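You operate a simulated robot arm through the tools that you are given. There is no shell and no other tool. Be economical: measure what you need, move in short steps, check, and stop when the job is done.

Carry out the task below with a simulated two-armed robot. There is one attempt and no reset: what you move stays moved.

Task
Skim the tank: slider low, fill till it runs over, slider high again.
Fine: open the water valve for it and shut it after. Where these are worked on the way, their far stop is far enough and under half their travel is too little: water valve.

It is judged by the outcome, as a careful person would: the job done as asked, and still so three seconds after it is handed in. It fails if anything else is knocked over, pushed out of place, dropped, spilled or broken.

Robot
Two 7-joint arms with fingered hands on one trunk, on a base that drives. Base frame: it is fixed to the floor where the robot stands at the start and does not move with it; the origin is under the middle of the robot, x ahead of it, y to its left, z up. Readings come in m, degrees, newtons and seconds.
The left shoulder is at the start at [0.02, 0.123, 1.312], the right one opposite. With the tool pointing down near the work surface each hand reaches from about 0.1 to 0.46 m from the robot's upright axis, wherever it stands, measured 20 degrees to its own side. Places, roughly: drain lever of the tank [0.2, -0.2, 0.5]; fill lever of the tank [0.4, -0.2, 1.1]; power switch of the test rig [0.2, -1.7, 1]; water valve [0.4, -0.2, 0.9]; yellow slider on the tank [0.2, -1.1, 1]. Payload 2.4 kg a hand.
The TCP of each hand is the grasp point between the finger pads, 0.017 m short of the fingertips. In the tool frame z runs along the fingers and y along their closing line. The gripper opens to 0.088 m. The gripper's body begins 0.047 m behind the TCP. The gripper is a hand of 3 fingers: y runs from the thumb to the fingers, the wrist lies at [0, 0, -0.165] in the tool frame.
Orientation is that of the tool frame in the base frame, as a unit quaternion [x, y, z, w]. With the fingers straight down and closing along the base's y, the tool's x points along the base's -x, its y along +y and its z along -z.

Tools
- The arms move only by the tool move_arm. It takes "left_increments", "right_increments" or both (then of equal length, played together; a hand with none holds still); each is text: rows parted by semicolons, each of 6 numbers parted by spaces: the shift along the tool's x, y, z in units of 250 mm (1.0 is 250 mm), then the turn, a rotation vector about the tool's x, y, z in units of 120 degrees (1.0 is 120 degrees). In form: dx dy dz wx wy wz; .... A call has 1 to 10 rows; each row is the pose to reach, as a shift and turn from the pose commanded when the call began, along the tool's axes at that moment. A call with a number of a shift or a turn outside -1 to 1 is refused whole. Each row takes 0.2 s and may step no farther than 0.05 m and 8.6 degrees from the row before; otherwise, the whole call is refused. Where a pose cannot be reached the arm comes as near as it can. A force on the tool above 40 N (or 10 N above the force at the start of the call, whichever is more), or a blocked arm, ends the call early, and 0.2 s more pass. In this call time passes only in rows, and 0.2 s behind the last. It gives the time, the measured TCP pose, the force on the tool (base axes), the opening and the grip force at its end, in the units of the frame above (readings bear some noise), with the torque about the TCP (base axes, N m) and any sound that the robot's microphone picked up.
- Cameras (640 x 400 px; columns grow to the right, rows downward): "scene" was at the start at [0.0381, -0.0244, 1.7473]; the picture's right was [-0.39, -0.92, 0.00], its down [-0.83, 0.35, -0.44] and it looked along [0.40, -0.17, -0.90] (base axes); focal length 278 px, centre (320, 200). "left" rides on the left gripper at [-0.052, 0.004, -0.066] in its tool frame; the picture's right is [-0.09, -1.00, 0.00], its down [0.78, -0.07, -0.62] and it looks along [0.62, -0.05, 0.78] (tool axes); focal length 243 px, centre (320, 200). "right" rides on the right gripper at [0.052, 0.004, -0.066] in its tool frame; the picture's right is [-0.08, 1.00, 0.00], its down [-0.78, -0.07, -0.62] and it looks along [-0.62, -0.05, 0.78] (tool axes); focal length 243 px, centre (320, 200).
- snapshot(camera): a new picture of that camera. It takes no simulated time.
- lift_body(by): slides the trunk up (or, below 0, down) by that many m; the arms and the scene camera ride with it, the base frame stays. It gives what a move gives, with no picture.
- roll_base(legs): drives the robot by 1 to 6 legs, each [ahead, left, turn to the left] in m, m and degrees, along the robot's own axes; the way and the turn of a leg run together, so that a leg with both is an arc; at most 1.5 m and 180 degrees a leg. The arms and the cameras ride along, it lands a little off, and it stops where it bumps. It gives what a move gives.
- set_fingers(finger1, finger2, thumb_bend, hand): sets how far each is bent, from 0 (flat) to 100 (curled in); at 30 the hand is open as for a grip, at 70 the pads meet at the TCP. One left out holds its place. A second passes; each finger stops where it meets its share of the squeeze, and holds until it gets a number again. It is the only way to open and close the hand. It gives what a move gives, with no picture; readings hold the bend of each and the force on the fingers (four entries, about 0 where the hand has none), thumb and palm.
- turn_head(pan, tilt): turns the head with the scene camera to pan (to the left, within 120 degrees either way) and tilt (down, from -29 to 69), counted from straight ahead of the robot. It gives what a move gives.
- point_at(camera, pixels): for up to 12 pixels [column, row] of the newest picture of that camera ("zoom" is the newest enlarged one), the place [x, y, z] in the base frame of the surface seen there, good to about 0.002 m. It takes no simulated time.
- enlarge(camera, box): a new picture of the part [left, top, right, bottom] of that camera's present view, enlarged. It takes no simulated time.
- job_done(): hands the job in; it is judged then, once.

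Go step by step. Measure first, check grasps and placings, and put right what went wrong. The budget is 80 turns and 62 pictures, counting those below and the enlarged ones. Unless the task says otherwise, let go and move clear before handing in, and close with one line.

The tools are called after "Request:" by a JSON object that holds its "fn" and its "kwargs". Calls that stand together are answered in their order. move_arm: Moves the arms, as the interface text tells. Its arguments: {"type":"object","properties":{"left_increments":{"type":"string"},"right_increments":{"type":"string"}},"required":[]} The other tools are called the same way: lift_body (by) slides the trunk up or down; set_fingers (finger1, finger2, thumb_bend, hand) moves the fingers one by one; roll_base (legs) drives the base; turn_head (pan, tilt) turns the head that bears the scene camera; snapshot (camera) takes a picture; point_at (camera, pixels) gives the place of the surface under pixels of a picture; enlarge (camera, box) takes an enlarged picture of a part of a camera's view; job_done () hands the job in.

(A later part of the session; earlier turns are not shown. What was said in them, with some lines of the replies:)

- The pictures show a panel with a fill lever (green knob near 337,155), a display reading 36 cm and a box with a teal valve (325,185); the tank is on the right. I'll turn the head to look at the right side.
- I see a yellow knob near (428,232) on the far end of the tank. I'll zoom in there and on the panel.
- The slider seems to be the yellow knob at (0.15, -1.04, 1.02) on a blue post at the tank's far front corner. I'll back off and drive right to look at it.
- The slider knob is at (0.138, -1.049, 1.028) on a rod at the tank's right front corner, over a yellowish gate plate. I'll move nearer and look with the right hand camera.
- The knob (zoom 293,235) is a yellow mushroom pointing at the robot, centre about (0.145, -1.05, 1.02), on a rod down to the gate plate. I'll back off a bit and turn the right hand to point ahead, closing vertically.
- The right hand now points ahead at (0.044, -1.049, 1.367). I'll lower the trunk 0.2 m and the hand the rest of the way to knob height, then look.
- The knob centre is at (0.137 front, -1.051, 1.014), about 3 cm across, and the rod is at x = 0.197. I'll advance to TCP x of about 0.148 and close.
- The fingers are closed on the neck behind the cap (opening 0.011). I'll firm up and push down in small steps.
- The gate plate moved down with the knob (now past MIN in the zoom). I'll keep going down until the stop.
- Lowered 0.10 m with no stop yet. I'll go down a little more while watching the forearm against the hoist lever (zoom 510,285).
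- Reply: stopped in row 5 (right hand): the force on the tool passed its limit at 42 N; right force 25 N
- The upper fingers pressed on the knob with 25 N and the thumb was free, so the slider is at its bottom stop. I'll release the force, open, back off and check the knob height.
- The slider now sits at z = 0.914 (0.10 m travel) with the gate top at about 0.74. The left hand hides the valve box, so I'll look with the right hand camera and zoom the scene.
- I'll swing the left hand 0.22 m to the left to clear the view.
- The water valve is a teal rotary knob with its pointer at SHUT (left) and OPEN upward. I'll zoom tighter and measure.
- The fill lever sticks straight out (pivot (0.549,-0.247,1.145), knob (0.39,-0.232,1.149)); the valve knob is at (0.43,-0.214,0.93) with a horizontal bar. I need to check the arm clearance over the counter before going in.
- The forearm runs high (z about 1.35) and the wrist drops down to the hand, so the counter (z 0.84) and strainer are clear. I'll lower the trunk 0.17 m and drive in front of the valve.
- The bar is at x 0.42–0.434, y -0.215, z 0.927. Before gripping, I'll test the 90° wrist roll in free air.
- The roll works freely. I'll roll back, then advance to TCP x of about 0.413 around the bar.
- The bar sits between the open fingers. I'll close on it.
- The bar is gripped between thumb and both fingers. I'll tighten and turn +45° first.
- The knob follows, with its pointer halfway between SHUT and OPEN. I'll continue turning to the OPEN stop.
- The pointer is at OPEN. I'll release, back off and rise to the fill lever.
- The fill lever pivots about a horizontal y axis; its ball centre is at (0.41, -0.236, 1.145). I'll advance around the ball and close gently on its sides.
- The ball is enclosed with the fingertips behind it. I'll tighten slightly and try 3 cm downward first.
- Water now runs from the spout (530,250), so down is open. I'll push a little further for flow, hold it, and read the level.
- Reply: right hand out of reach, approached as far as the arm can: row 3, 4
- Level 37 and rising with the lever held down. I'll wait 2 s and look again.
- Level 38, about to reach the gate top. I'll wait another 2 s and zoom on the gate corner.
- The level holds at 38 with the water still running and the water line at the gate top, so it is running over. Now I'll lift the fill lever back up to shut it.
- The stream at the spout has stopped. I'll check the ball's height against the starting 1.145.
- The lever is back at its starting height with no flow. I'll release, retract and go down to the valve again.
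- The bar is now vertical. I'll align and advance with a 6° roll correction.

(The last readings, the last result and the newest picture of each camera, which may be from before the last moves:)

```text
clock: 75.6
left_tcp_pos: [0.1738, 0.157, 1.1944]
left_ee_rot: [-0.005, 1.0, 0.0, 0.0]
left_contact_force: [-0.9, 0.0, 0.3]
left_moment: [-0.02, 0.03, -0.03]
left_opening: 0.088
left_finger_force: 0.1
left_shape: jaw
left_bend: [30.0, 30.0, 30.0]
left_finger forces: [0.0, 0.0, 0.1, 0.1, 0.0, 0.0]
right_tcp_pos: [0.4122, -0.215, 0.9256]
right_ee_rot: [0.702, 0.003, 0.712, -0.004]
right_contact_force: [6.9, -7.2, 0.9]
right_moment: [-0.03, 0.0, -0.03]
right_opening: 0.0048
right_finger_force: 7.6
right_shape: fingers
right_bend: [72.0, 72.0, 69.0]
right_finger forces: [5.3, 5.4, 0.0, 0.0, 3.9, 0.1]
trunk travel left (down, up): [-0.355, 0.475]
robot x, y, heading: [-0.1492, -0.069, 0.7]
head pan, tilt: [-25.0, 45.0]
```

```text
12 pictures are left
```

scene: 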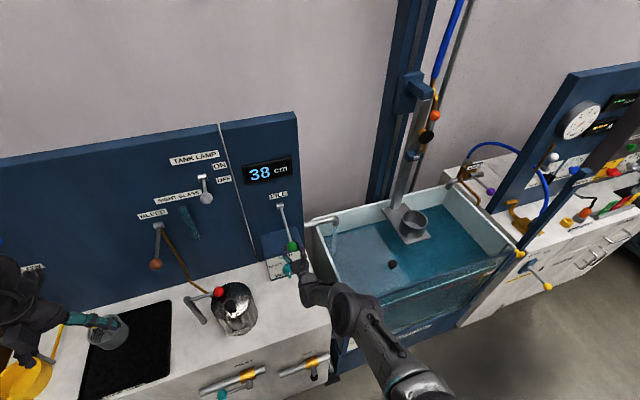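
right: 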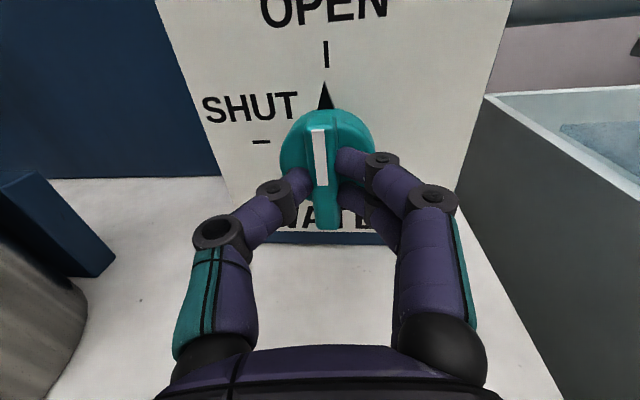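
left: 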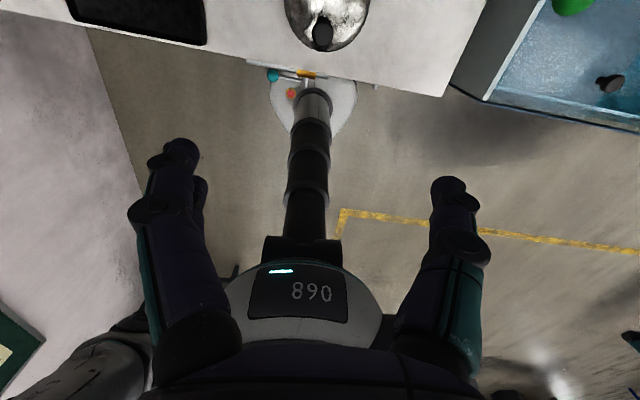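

The bar is gripped. I'll turn it back 90° plus a little, to the SHUT stop.

Request:
{"fn": "move_arm", "kwargs": {"right_increments": "0 0 0 0 0 -0.07; 0 0 0 0 0 -0.14; 0 0 0 0 0 -0.21; 0 0 0 0 0 -0.28; 0 0 0 0 0 -0.35; 0 0 0 0 0 -0.42; 0 0 0 0 0 -0.49; 0 0 0 0 0 -0.56; 0 0 0 0 0 -0.63; 0 0 0 0 0 -0.7"}}

Request:
{"fn": "move_arm", "kwargs": {"right_increments": "0 0 0 0 0 -0.04; 0 0 0 0 0 -0.08; 0 0 0 0 0 -0.12"}}

Request:
{"fn": "snapshot", "kwargs": {"camera": "right"}}

```text
clock: 77.8
left_tcp_pos: [0.173, 0.1592, 1.1944]
left_ee_rot: [-0.006, 1.0, -0.001, 0.0]
left_contact_force: [0.4, 1.1, -0.4]
left_moment: [0.0, -0.01, 0.01]
left_opening: 0.0881
left_finger_force: 0.1
left_shape: jaw
left_bend: [30.0, 30.0, 30.0]
left_finger forces: [0.0, 0.0, 0.1, 0.0, 0.1, 0.0]
right_tcp_pos: [0.4124, -0.2137, 0.9274]
right_ee_rot: [0.519, 0.473, 0.531, 0.474]
right_contact_force: [2.4, 1.7, -0.3]
right_moment: [0.04, 0.07, 0.0]
right_opening: 0.0052
right_finger_force: 7.6
right_shape: fingers
right_bend: [73.0, 74.0, 69.0]
right_finger forces: [4.0, 3.2, 0.0, 0.0, 8.4, 0.0]
trunk travel left (down, up): [-0.355, 0.475]
robot x, y, heading: [-0.1478, -0.066, 0.3]
head pan, tilt: [-25.0, 45.0]
```

```text
clock: 78.6
left_tcp_pos: [0.1744, 0.1575, 1.195]
left_ee_rot: [-0.006, 1.0, 0.0, 0.0]
left_contact_force: [1.4, 0.0, 0.0]
left_moment: [0.03, 0.03, -0.03]
left_opening: 0.0879
left_finger_force: 0.0
left_shape: jaw
left_bend: [30.0, 30.0, 30.0]
left_finger forces: [0.1, 0.0, 0.0, 0.1, 0.0, 0.0]
right_tcp_pos: [0.4129, -0.2149, 0.9271]
right_ee_rot: [0.456, 0.534, 0.468, 0.536]
right_contact_force: [0.8, 3.9, -0.7]
right_moment: [0.05, 0.08, 0.03]
right_opening: 0.0051
right_finger_force: 8.6
right_shape: fingers
right_bend: [73.0, 74.0, 68.0]
right_finger forces: [4.9, 3.1, 0.1, 0.1, 8.9, 0.2]
trunk travel left (down, up): [-0.355, 0.475]
robot x, y, heading: [-0.1462, -0.0663, 0.6]
head pan, tilt: [-25.0, 45.0]
```

```text
11 pictures are left
```

right: 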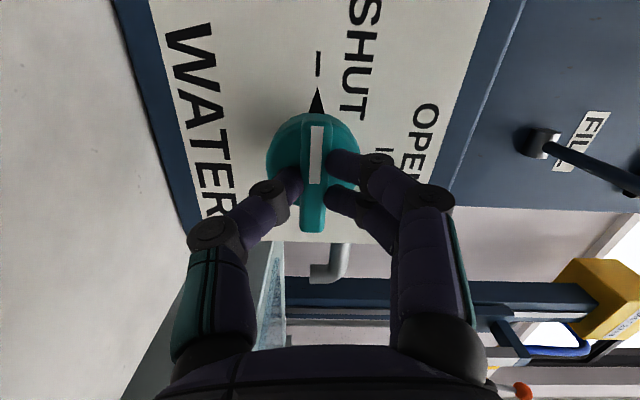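

The pointer is at SHUT. I'll release, back off, and drive back to the slider.

Request:
{"fn": "set_fingers", "kwargs": {"hand": "right", "finger1": 30, "finger2": 30, "thumb_bend": 30}}

Request:
{"fn": "move_arm", "kwargs": {"right_increments": "0 0 -0.15 0 0 0; 0 0 -0.3 0 0 0.03; 0 0 -0.45 0 0 0.07; 0 0 -0.56 0 0 0.07"}}

Request:
{"fn": "roll_base", "kwargs": {"legs": [[-0.26, 0, -0.5], [0, -0.83, 0]]}}

Request:
{"fn": "snapshot", "kwargs": {"camera": "right"}}

```text
clock: 79.6
left_tcp_pos: [0.172, 0.1583, 1.1943]
left_ee_rot: [-0.005, 1.0, 0.0, 0.0]
left_contact_force: [-0.3, 0.4, -0.5]
left_moment: [0.05, -0.03, 0.01]
left_opening: 0.0879
left_finger_force: 0.0
left_shape: jaw
left_bend: [30.0, 30.0, 30.0]
left_finger forces: [0.0, 0.1, 0.0, 0.0, 0.1, 0.0]
right_tcp_pos: [0.4113, -0.2155, 0.9266]
right_ee_rot: [0.456, 0.534, 0.468, 0.536]
right_contact_force: [-0.1, -0.2, 0.2]
right_moment: [0.0, 0.02, -0.02]
right_opening: 0.0842
right_finger_force: 0.1
right_shape: fingers
right_bend: [30.0, 30.0, 30.0]
right_finger forces: [0.0, 0.1, 0.0, 0.0, 0.1, 0.0]
trunk travel left (down, up): [-0.355, 0.475]
robot x, y, heading: [-0.1476, -0.0656, 0.4]
head pan, tilt: [-25.0, 45.0]
```

```text
clock: 80.6
left_tcp_pos: [0.1725, 0.1579, 1.196]
left_ee_rot: [-0.006, 1.0, -0.001, -0.001]
left_contact_force: [0.0, -0.4, -0.2]
left_moment: [0.0, 0.0, 0.02]
left_opening: 0.0876
left_finger_force: 0.1
left_shape: jaw
left_bend: [30.0, 30.0, 30.0]
left_finger forces: [0.0, 0.0, 0.0, 0.0, 0.0, 0.1]
right_tcp_pos: [0.2698, -0.2156, 0.9249]
right_ee_rot: [0.494, 0.498, 0.507, 0.501]
right_contact_force: [-0.7, 0.2, 1.1]
right_moment: [0.0, -0.02, -0.02]
right_opening: 0.0842
right_finger_force: 0.1
right_shape: fingers
right_bend: [30.0, 30.0, 30.0]
right_finger forces: [0.0, 0.1, 0.0, 0.0, 0.1, 0.1]
trunk travel left (down, up): [-0.355, 0.475]
robot x, y, heading: [-0.1416, -0.0678, 0.8]
head pan, tilt: [-25.0, 45.0]
```

```text
clock: 86.6
left_tcp_pos: [-0.0831, -0.6906, 1.1947]
left_ee_rot: [-0.002, 1.0, 0.0, 0.0]
left_contact_force: [0.3, -0.3, -0.5]
left_moment: [0.03, 0.01, 0.0]
left_opening: 0.0878
left_finger_force: 0.1
left_shape: jaw
left_bend: [30.0, 30.0, 30.0]
left_finger forces: [0.0, 0.0, 0.1, 0.1, 0.0, 0.1]
right_tcp_pos: [0.011, -1.064, 0.924]
right_ee_rot: [0.496, 0.497, 0.505, 0.502]
right_contact_force: [0.2, 0.5, 0.1]
right_moment: [0.02, 0.0, 0.03]
right_opening: 0.0843
right_finger_force: 0.1
right_shape: fingers
right_bend: [30.0, 30.0, 30.0]
right_finger forces: [0.0, 0.0, 0.0, 0.1, 0.0, 0.0]
trunk travel left (down, up): [-0.355, 0.475]
robot x, y, heading: [-0.4039, -0.9112, 0.5]
head pan, tilt: [-25.0, 45.0]
```

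```text
10 pictures are left
```

right: 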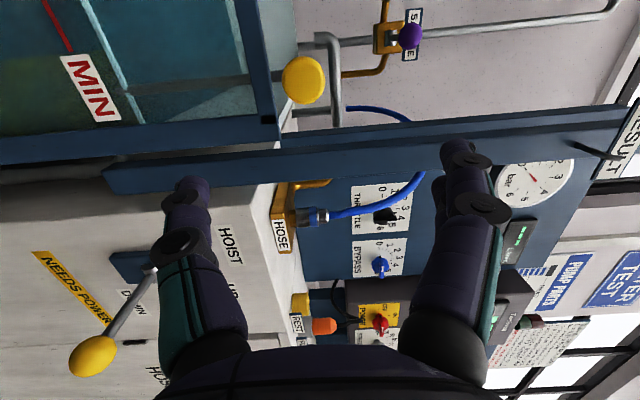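

The knob is at (0.136, -1.050, 0.914). I'll align, advance and grip it again.

Request:
{"fn": "move_arm", "kwargs": {"right_increments": "0.052 -0.025 0 0 0 0; 0.052 -0.025 0.15 0 0 0; 0.052 -0.025 0.3 0 0 0; 0.052 -0.025 0.42 0 0 0; 0.052 -0.025 0.54 0 0 0"}}

Request:
{"fn": "set_fingers", "kwargs": {"hand": "right", "finger1": 70, "finger2": 70, "thumb_bend": 70}}

Request:
{"fn": "snapshot", "kwargs": {"camera": "right"}}

```text
clock: 87.8
left_tcp_pos: [-0.0832, -0.6894, 1.1941]
left_ee_rot: [-0.002, 1.0, 0.0, 0.0]
left_contact_force: [-0.8, -0.3, 0.1]
left_moment: [0.02, -0.01, 0.03]
left_opening: 0.0881
left_finger_force: 0.1
left_shape: jaw
left_bend: [30.0, 30.0, 30.0]
left_finger forces: [0.0, 0.1, 0.1, 0.0, 0.1, 0.1]
right_tcp_pos: [0.1458, -1.0489, 0.9211]
right_ee_rot: [0.495, 0.497, 0.505, 0.503]
right_contact_force: [-0.8, 0.0, -0.5]
right_moment: [-0.01, -0.01, -0.04]
right_opening: 0.0841
right_finger_force: 0.1
right_shape: fingers
right_bend: [30.0, 30.0, 30.0]
right_finger forces: [0.0, 0.0, 0.0, 0.1, 0.1, 0.0]
trunk travel left (down, up): [-0.355, 0.475]
robot x, y, heading: [-0.4041, -0.916, 0.4]
head pan, tilt: [-25.0, 45.0]
```

```text
clock: 88.8
left_tcp_pos: [-0.0827, -0.6904, 1.1951]
left_ee_rot: [-0.002, 1.0, 0.0, 0.0]
left_contact_force: [-0.1, 0.1, -0.3]
left_moment: [0.0, 0.0, 0.01]
left_opening: 0.088
left_finger_force: 0.1
left_shape: jaw
left_bend: [30.0, 30.0, 30.0]
left_finger forces: [0.1, 0.0, 0.1, 0.0, 0.0, 0.0]
right_tcp_pos: [0.1451, -1.0488, 0.9187]
right_ee_rot: [0.495, 0.498, 0.505, 0.502]
right_contact_force: [4.6, 0.8, -2.8]
right_moment: [0.03, -0.08, -0.03]
right_opening: 0.0071
right_finger_force: 5.1
right_shape: fingers
right_bend: [69.0, 66.0, 65.0]
right_finger forces: [0.8, 2.8, 0.0, 0.1, 6.6, 0.0]
trunk travel left (down, up): [-0.355, 0.475]
robot x, y, heading: [-0.4046, -0.9123, 0.5]
head pan, tilt: [-25.0, 45.0]
```

```text
9 pictures are left
```

right: 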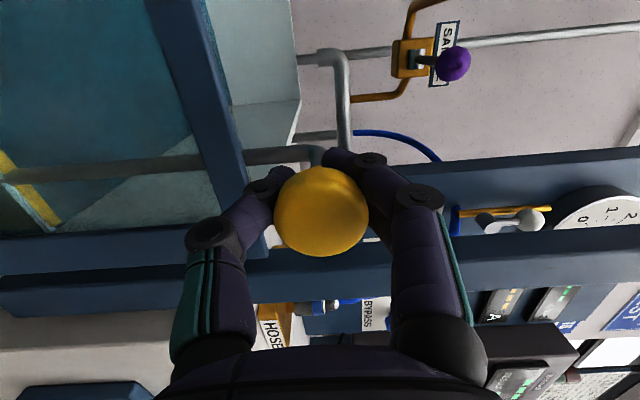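

The knob is gripped. I'll raise it 0.10 m, then nudge to the top stop.

Request:
{"fn": "move_arm", "kwargs": {"right_increments": "0 0.04 0 0 0 0; 0 0.08 0 0 0 0; 0 0.12 0 0 0 0; 0 0.16 0 0 0 0; 0 0.2 0 0 0 0; 0 0.24 0 0 0 0; 0 0.28 0 0 0 0; 0 0.32 0 0 0 0; 0 0.36 0 0 0 0; 0 0.39 0 0 0 0"}}

Request:
{"fn": "move_arm", "kwargs": {"right_increments": "0 0.02 0 0 0 0; 0 0.04 0 0 0 0; 0 0.06 0 0 0 0"}}

Request:
{"fn": "snapshot", "kwargs": {"camera": "right"}}

```text
clock: 91.0
left_tcp_pos: [-0.082, -0.6896, 1.1939]
left_ee_rot: [-0.003, 1.0, 0.0, -0.001]
left_contact_force: [1.1, -0.8, 0.7]
left_moment: [-0.03, 0.01, -0.01]
left_opening: 0.0881
left_finger_force: 0.0
left_shape: jaw
left_bend: [30.0, 30.0, 30.0]
left_finger forces: [0.0, 0.1, 0.0, 0.0, 0.0, 0.0]
right_tcp_pos: [0.1451, -1.0501, 1.0148]
right_ee_rot: [0.496, 0.498, 0.504, 0.502]
right_contact_force: [4.9, 3.1, -6.8]
right_moment: [0.01, -0.02, -0.01]
right_opening: 0.0083
right_finger_force: 6.0
right_shape: fingers
right_bend: [69.0, 66.0, 65.0]
right_finger forces: [0.9, 1.5, 0.1, 0.0, 8.9, 0.0]
trunk travel left (down, up): [-0.355, 0.475]
robot x, y, heading: [-0.4089, -0.9147, 0.5]
head pan, tilt: [-25.0, 45.0]
```

```text
clock: 91.8
left_tcp_pos: [-0.0826, -0.6891, 1.1938]
left_ee_rot: [-0.003, 1.0, 0.0, -0.001]
left_contact_force: [-0.1, 0.1, 0.4]
left_moment: [0.03, 0.02, 0.0]
left_opening: 0.0878
left_finger_force: 0.1
left_shape: jaw
left_bend: [30.0, 30.0, 30.0]
left_finger forces: [0.0, 0.0, 0.0, 0.1, 0.0, 0.0]
right_tcp_pos: [0.1458, -1.0493, 1.0291]
right_ee_rot: [0.497, 0.5, 0.503, 0.501]
right_contact_force: [-2.3, 4.6, -24.2]
right_moment: [0.15, 0.11, 0.02]
right_opening: 0.0232
right_finger_force: 11.7
right_shape: fingers
right_bend: [70.0, 70.0, 59.0]
right_finger forces: [0.0, 0.0, 0.0, 0.0, 24.1, 0.1]
trunk travel left (down, up): [-0.355, 0.475]
robot x, y, heading: [-0.4077, -0.9139, 0.4]
head pan, tilt: [-25.0, 45.0]
```

```text
8 pictures are left
```

right: 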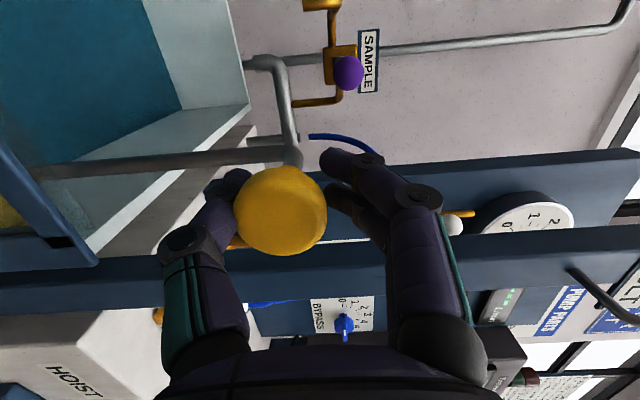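

The slider is at its top stop (24 N on the thumb). I'll relieve the force, open, back off and check that everything stays put.

Request:
{"fn": "move_arm", "kwargs": {"right_increments": "0 -0.03 0 0 0 0; 0 -0.05 0 0 0 0"}}

Request:
{"fn": "set_fingers", "kwargs": {"hand": "right", "finger1": 30, "finger2": 30, "thumb_bend": 30}}

Request:
{"fn": "move_arm", "kwargs": {"right_increments": "0 0 -0.15 0 0 0; 0 0 -0.3 0 0 0; 0 0 -0.45 0 0 0"}}

Request:
{"fn": "snapshot", "kwargs": {"camera": "right"}}

Request:
{"fn": "turn_head", "kwargs": {"pan": 10, "tilt": 35}}

Request:
{"fn": "snapshot", "kwargs": {"camera": "scene"}}

```text
clock: 92.4
left_tcp_pos: [-0.0815, -0.6899, 1.1945]
left_ee_rot: [-0.002, 1.0, 0.0, 0.0]
left_contact_force: [0.0, 0.3, 0.0]
left_moment: [0.01, -0.01, -0.01]
left_opening: 0.0881
left_finger_force: 0.1
left_shape: jaw
left_bend: [30.0, 30.0, 30.0]
left_finger forces: [0.1, 0.0, 0.0, 0.0, 0.0, 0.0]
right_tcp_pos: [0.1458, -1.0499, 1.0191]
right_ee_rot: [0.495, 0.498, 0.505, 0.503]
right_contact_force: [-0.7, 4.9, -11.7]
right_moment: [0.04, 0.0, -0.02]
right_opening: 0.0124
right_finger_force: 5.8
right_shape: fingers
right_bend: [70.0, 69.0, 64.0]
right_finger forces: [0.1, 0.5, 0.1, 0.1, 11.3, 0.1]
trunk travel left (down, up): [-0.355, 0.475]
robot x, y, heading: [-0.4065, -0.9097, 0.1]
head pan, tilt: [-25.0, 45.0]
```

```text
clock: 93.4
left_tcp_pos: [-0.083, -0.6895, 1.1942]
left_ee_rot: [-0.002, 1.0, 0.0, 0.0]
left_contact_force: [0.1, 0.5, 0.5]
left_moment: [-0.01, 0.01, 0.01]
left_opening: 0.088
left_finger_force: 0.1
left_shape: jaw
left_bend: [30.0, 30.0, 30.0]
left_finger forces: [0.1, 0.0, 0.0, 0.0, 0.0, 0.0]
right_tcp_pos: [0.1437, -1.0522, 1.0193]
right_ee_rot: [0.495, 0.498, 0.505, 0.503]
right_contact_force: [-0.2, -0.2, -0.2]
right_moment: [0.01, 0.04, 0.0]
right_opening: 0.0839
right_finger_force: 0.1
right_shape: fingers
right_bend: [30.0, 30.0, 30.0]
right_finger forces: [0.0, 0.0, 0.1, 0.0, 0.0, 0.0]
trunk travel left (down, up): [-0.355, 0.475]
robot x, y, heading: [-0.4049, -0.9125, 0.2]
head pan, tilt: [-25.0, 45.0]
```

```text
clock: 94.2
left_tcp_pos: [-0.0835, -0.69, 1.195]
left_ee_rot: [-0.002, 1.0, 0.0, 0.0]
left_contact_force: [0.6, 0.7, -0.8]
left_moment: [0.0, 0.02, 0.01]
left_opening: 0.0878
left_finger_force: 0.1
left_shape: jaw
left_bend: [30.0, 30.0, 30.0]
left_finger forces: [0.0, 0.0, 0.1, 0.0, 0.1, 0.0]
right_tcp_pos: [0.0313, -1.0524, 1.0176]
right_ee_rot: [0.495, 0.498, 0.505, 0.503]
right_contact_force: [-0.5, 1.0, 0.5]
right_moment: [0.0, 0.01, -0.01]
right_opening: 0.0842
right_finger_force: 0.1
right_shape: fingers
right_bend: [30.0, 30.0, 30.0]
right_finger forces: [0.0, 0.1, 0.1, 0.0, 0.0, 0.0]
trunk travel left (down, up): [-0.355, 0.475]
robot x, y, heading: [-0.408, -0.9133, 0.6]
head pan, tilt: [-25.0, 45.0]
```

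```text
7 pictures are left
```

right: 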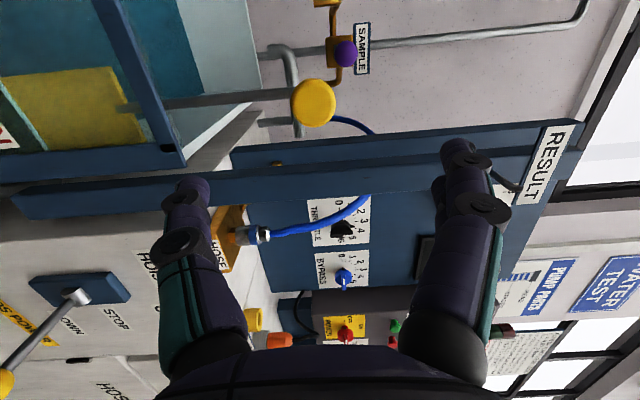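

```text
clock: 95.2
left_tcp_pos: [-0.0843, -0.6895, 1.1942]
left_ee_rot: [-0.003, 1.0, 0.0, 0.0]
left_contact_force: [0.0, -0.1, -0.6]
left_moment: [0.01, -0.01, -0.01]
left_opening: 0.0878
left_finger_force: 0.2
left_shape: jaw
left_bend: [30.0, 30.0, 30.0]
left_finger forces: [0.0, 0.0, 0.1, 0.0, 0.0, 0.0]
right_tcp_pos: [0.0317, -1.0529, 1.0179]
right_ee_rot: [0.495, 0.498, 0.505, 0.503]
right_contact_force: [-0.2, -0.1, -0.3]
right_moment: [-0.02, 0.0, 0.01]
right_opening: 0.084
right_finger_force: 0.1
right_shape: fingers
right_bend: [30.0, 30.0, 30.0]
right_finger forces: [0.0, 0.0, 0.1, 0.1, 0.0, 0.0]
trunk travel left (down, up): [-0.355, 0.475]
robot x, y, heading: [-0.4059, -0.9097, 0.7]
head pan, tilt: [10.0, 35.0]
```

```text
6 pictures are left
```

scene: 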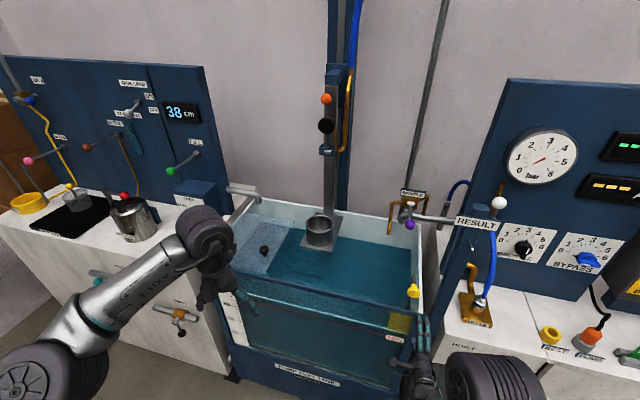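

Request:
{"fn": "point_at", "kwargs": {"camera": "right", "pixels": [[313, 103]]}}

Request:
{"fn": "enlarge", "kwargs": {"camera": "scene", "box": [100, 80, 260, 240]}}

```text
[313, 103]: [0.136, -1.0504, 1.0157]
```

```text
2.50 times, centred on (180, 160) of scene
```

zoom: 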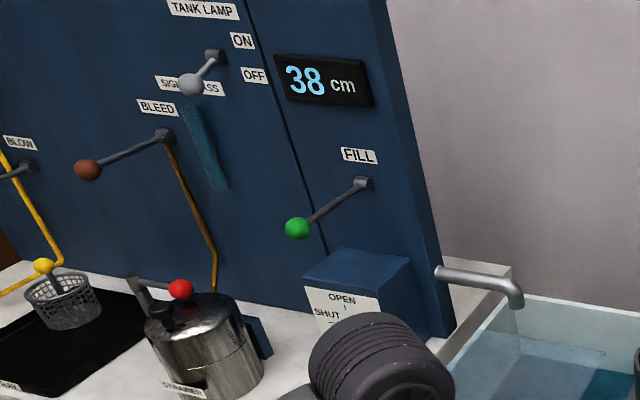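

The slider is back high (z = 1.016), the fill lever is shut with no flow, the valve is shut, the level reads 38 cm and the hands are clear. I'm handing in.

Request:
{"fn": "job_done", "kwargs": {}}

```text
The job is handed in.
```

The tank is skimmed: I set the slider low, filled until the level held steady at 38 cm at the gate top with water still flowing in, then put the slider back high. The fill lever and water valve are shut again.
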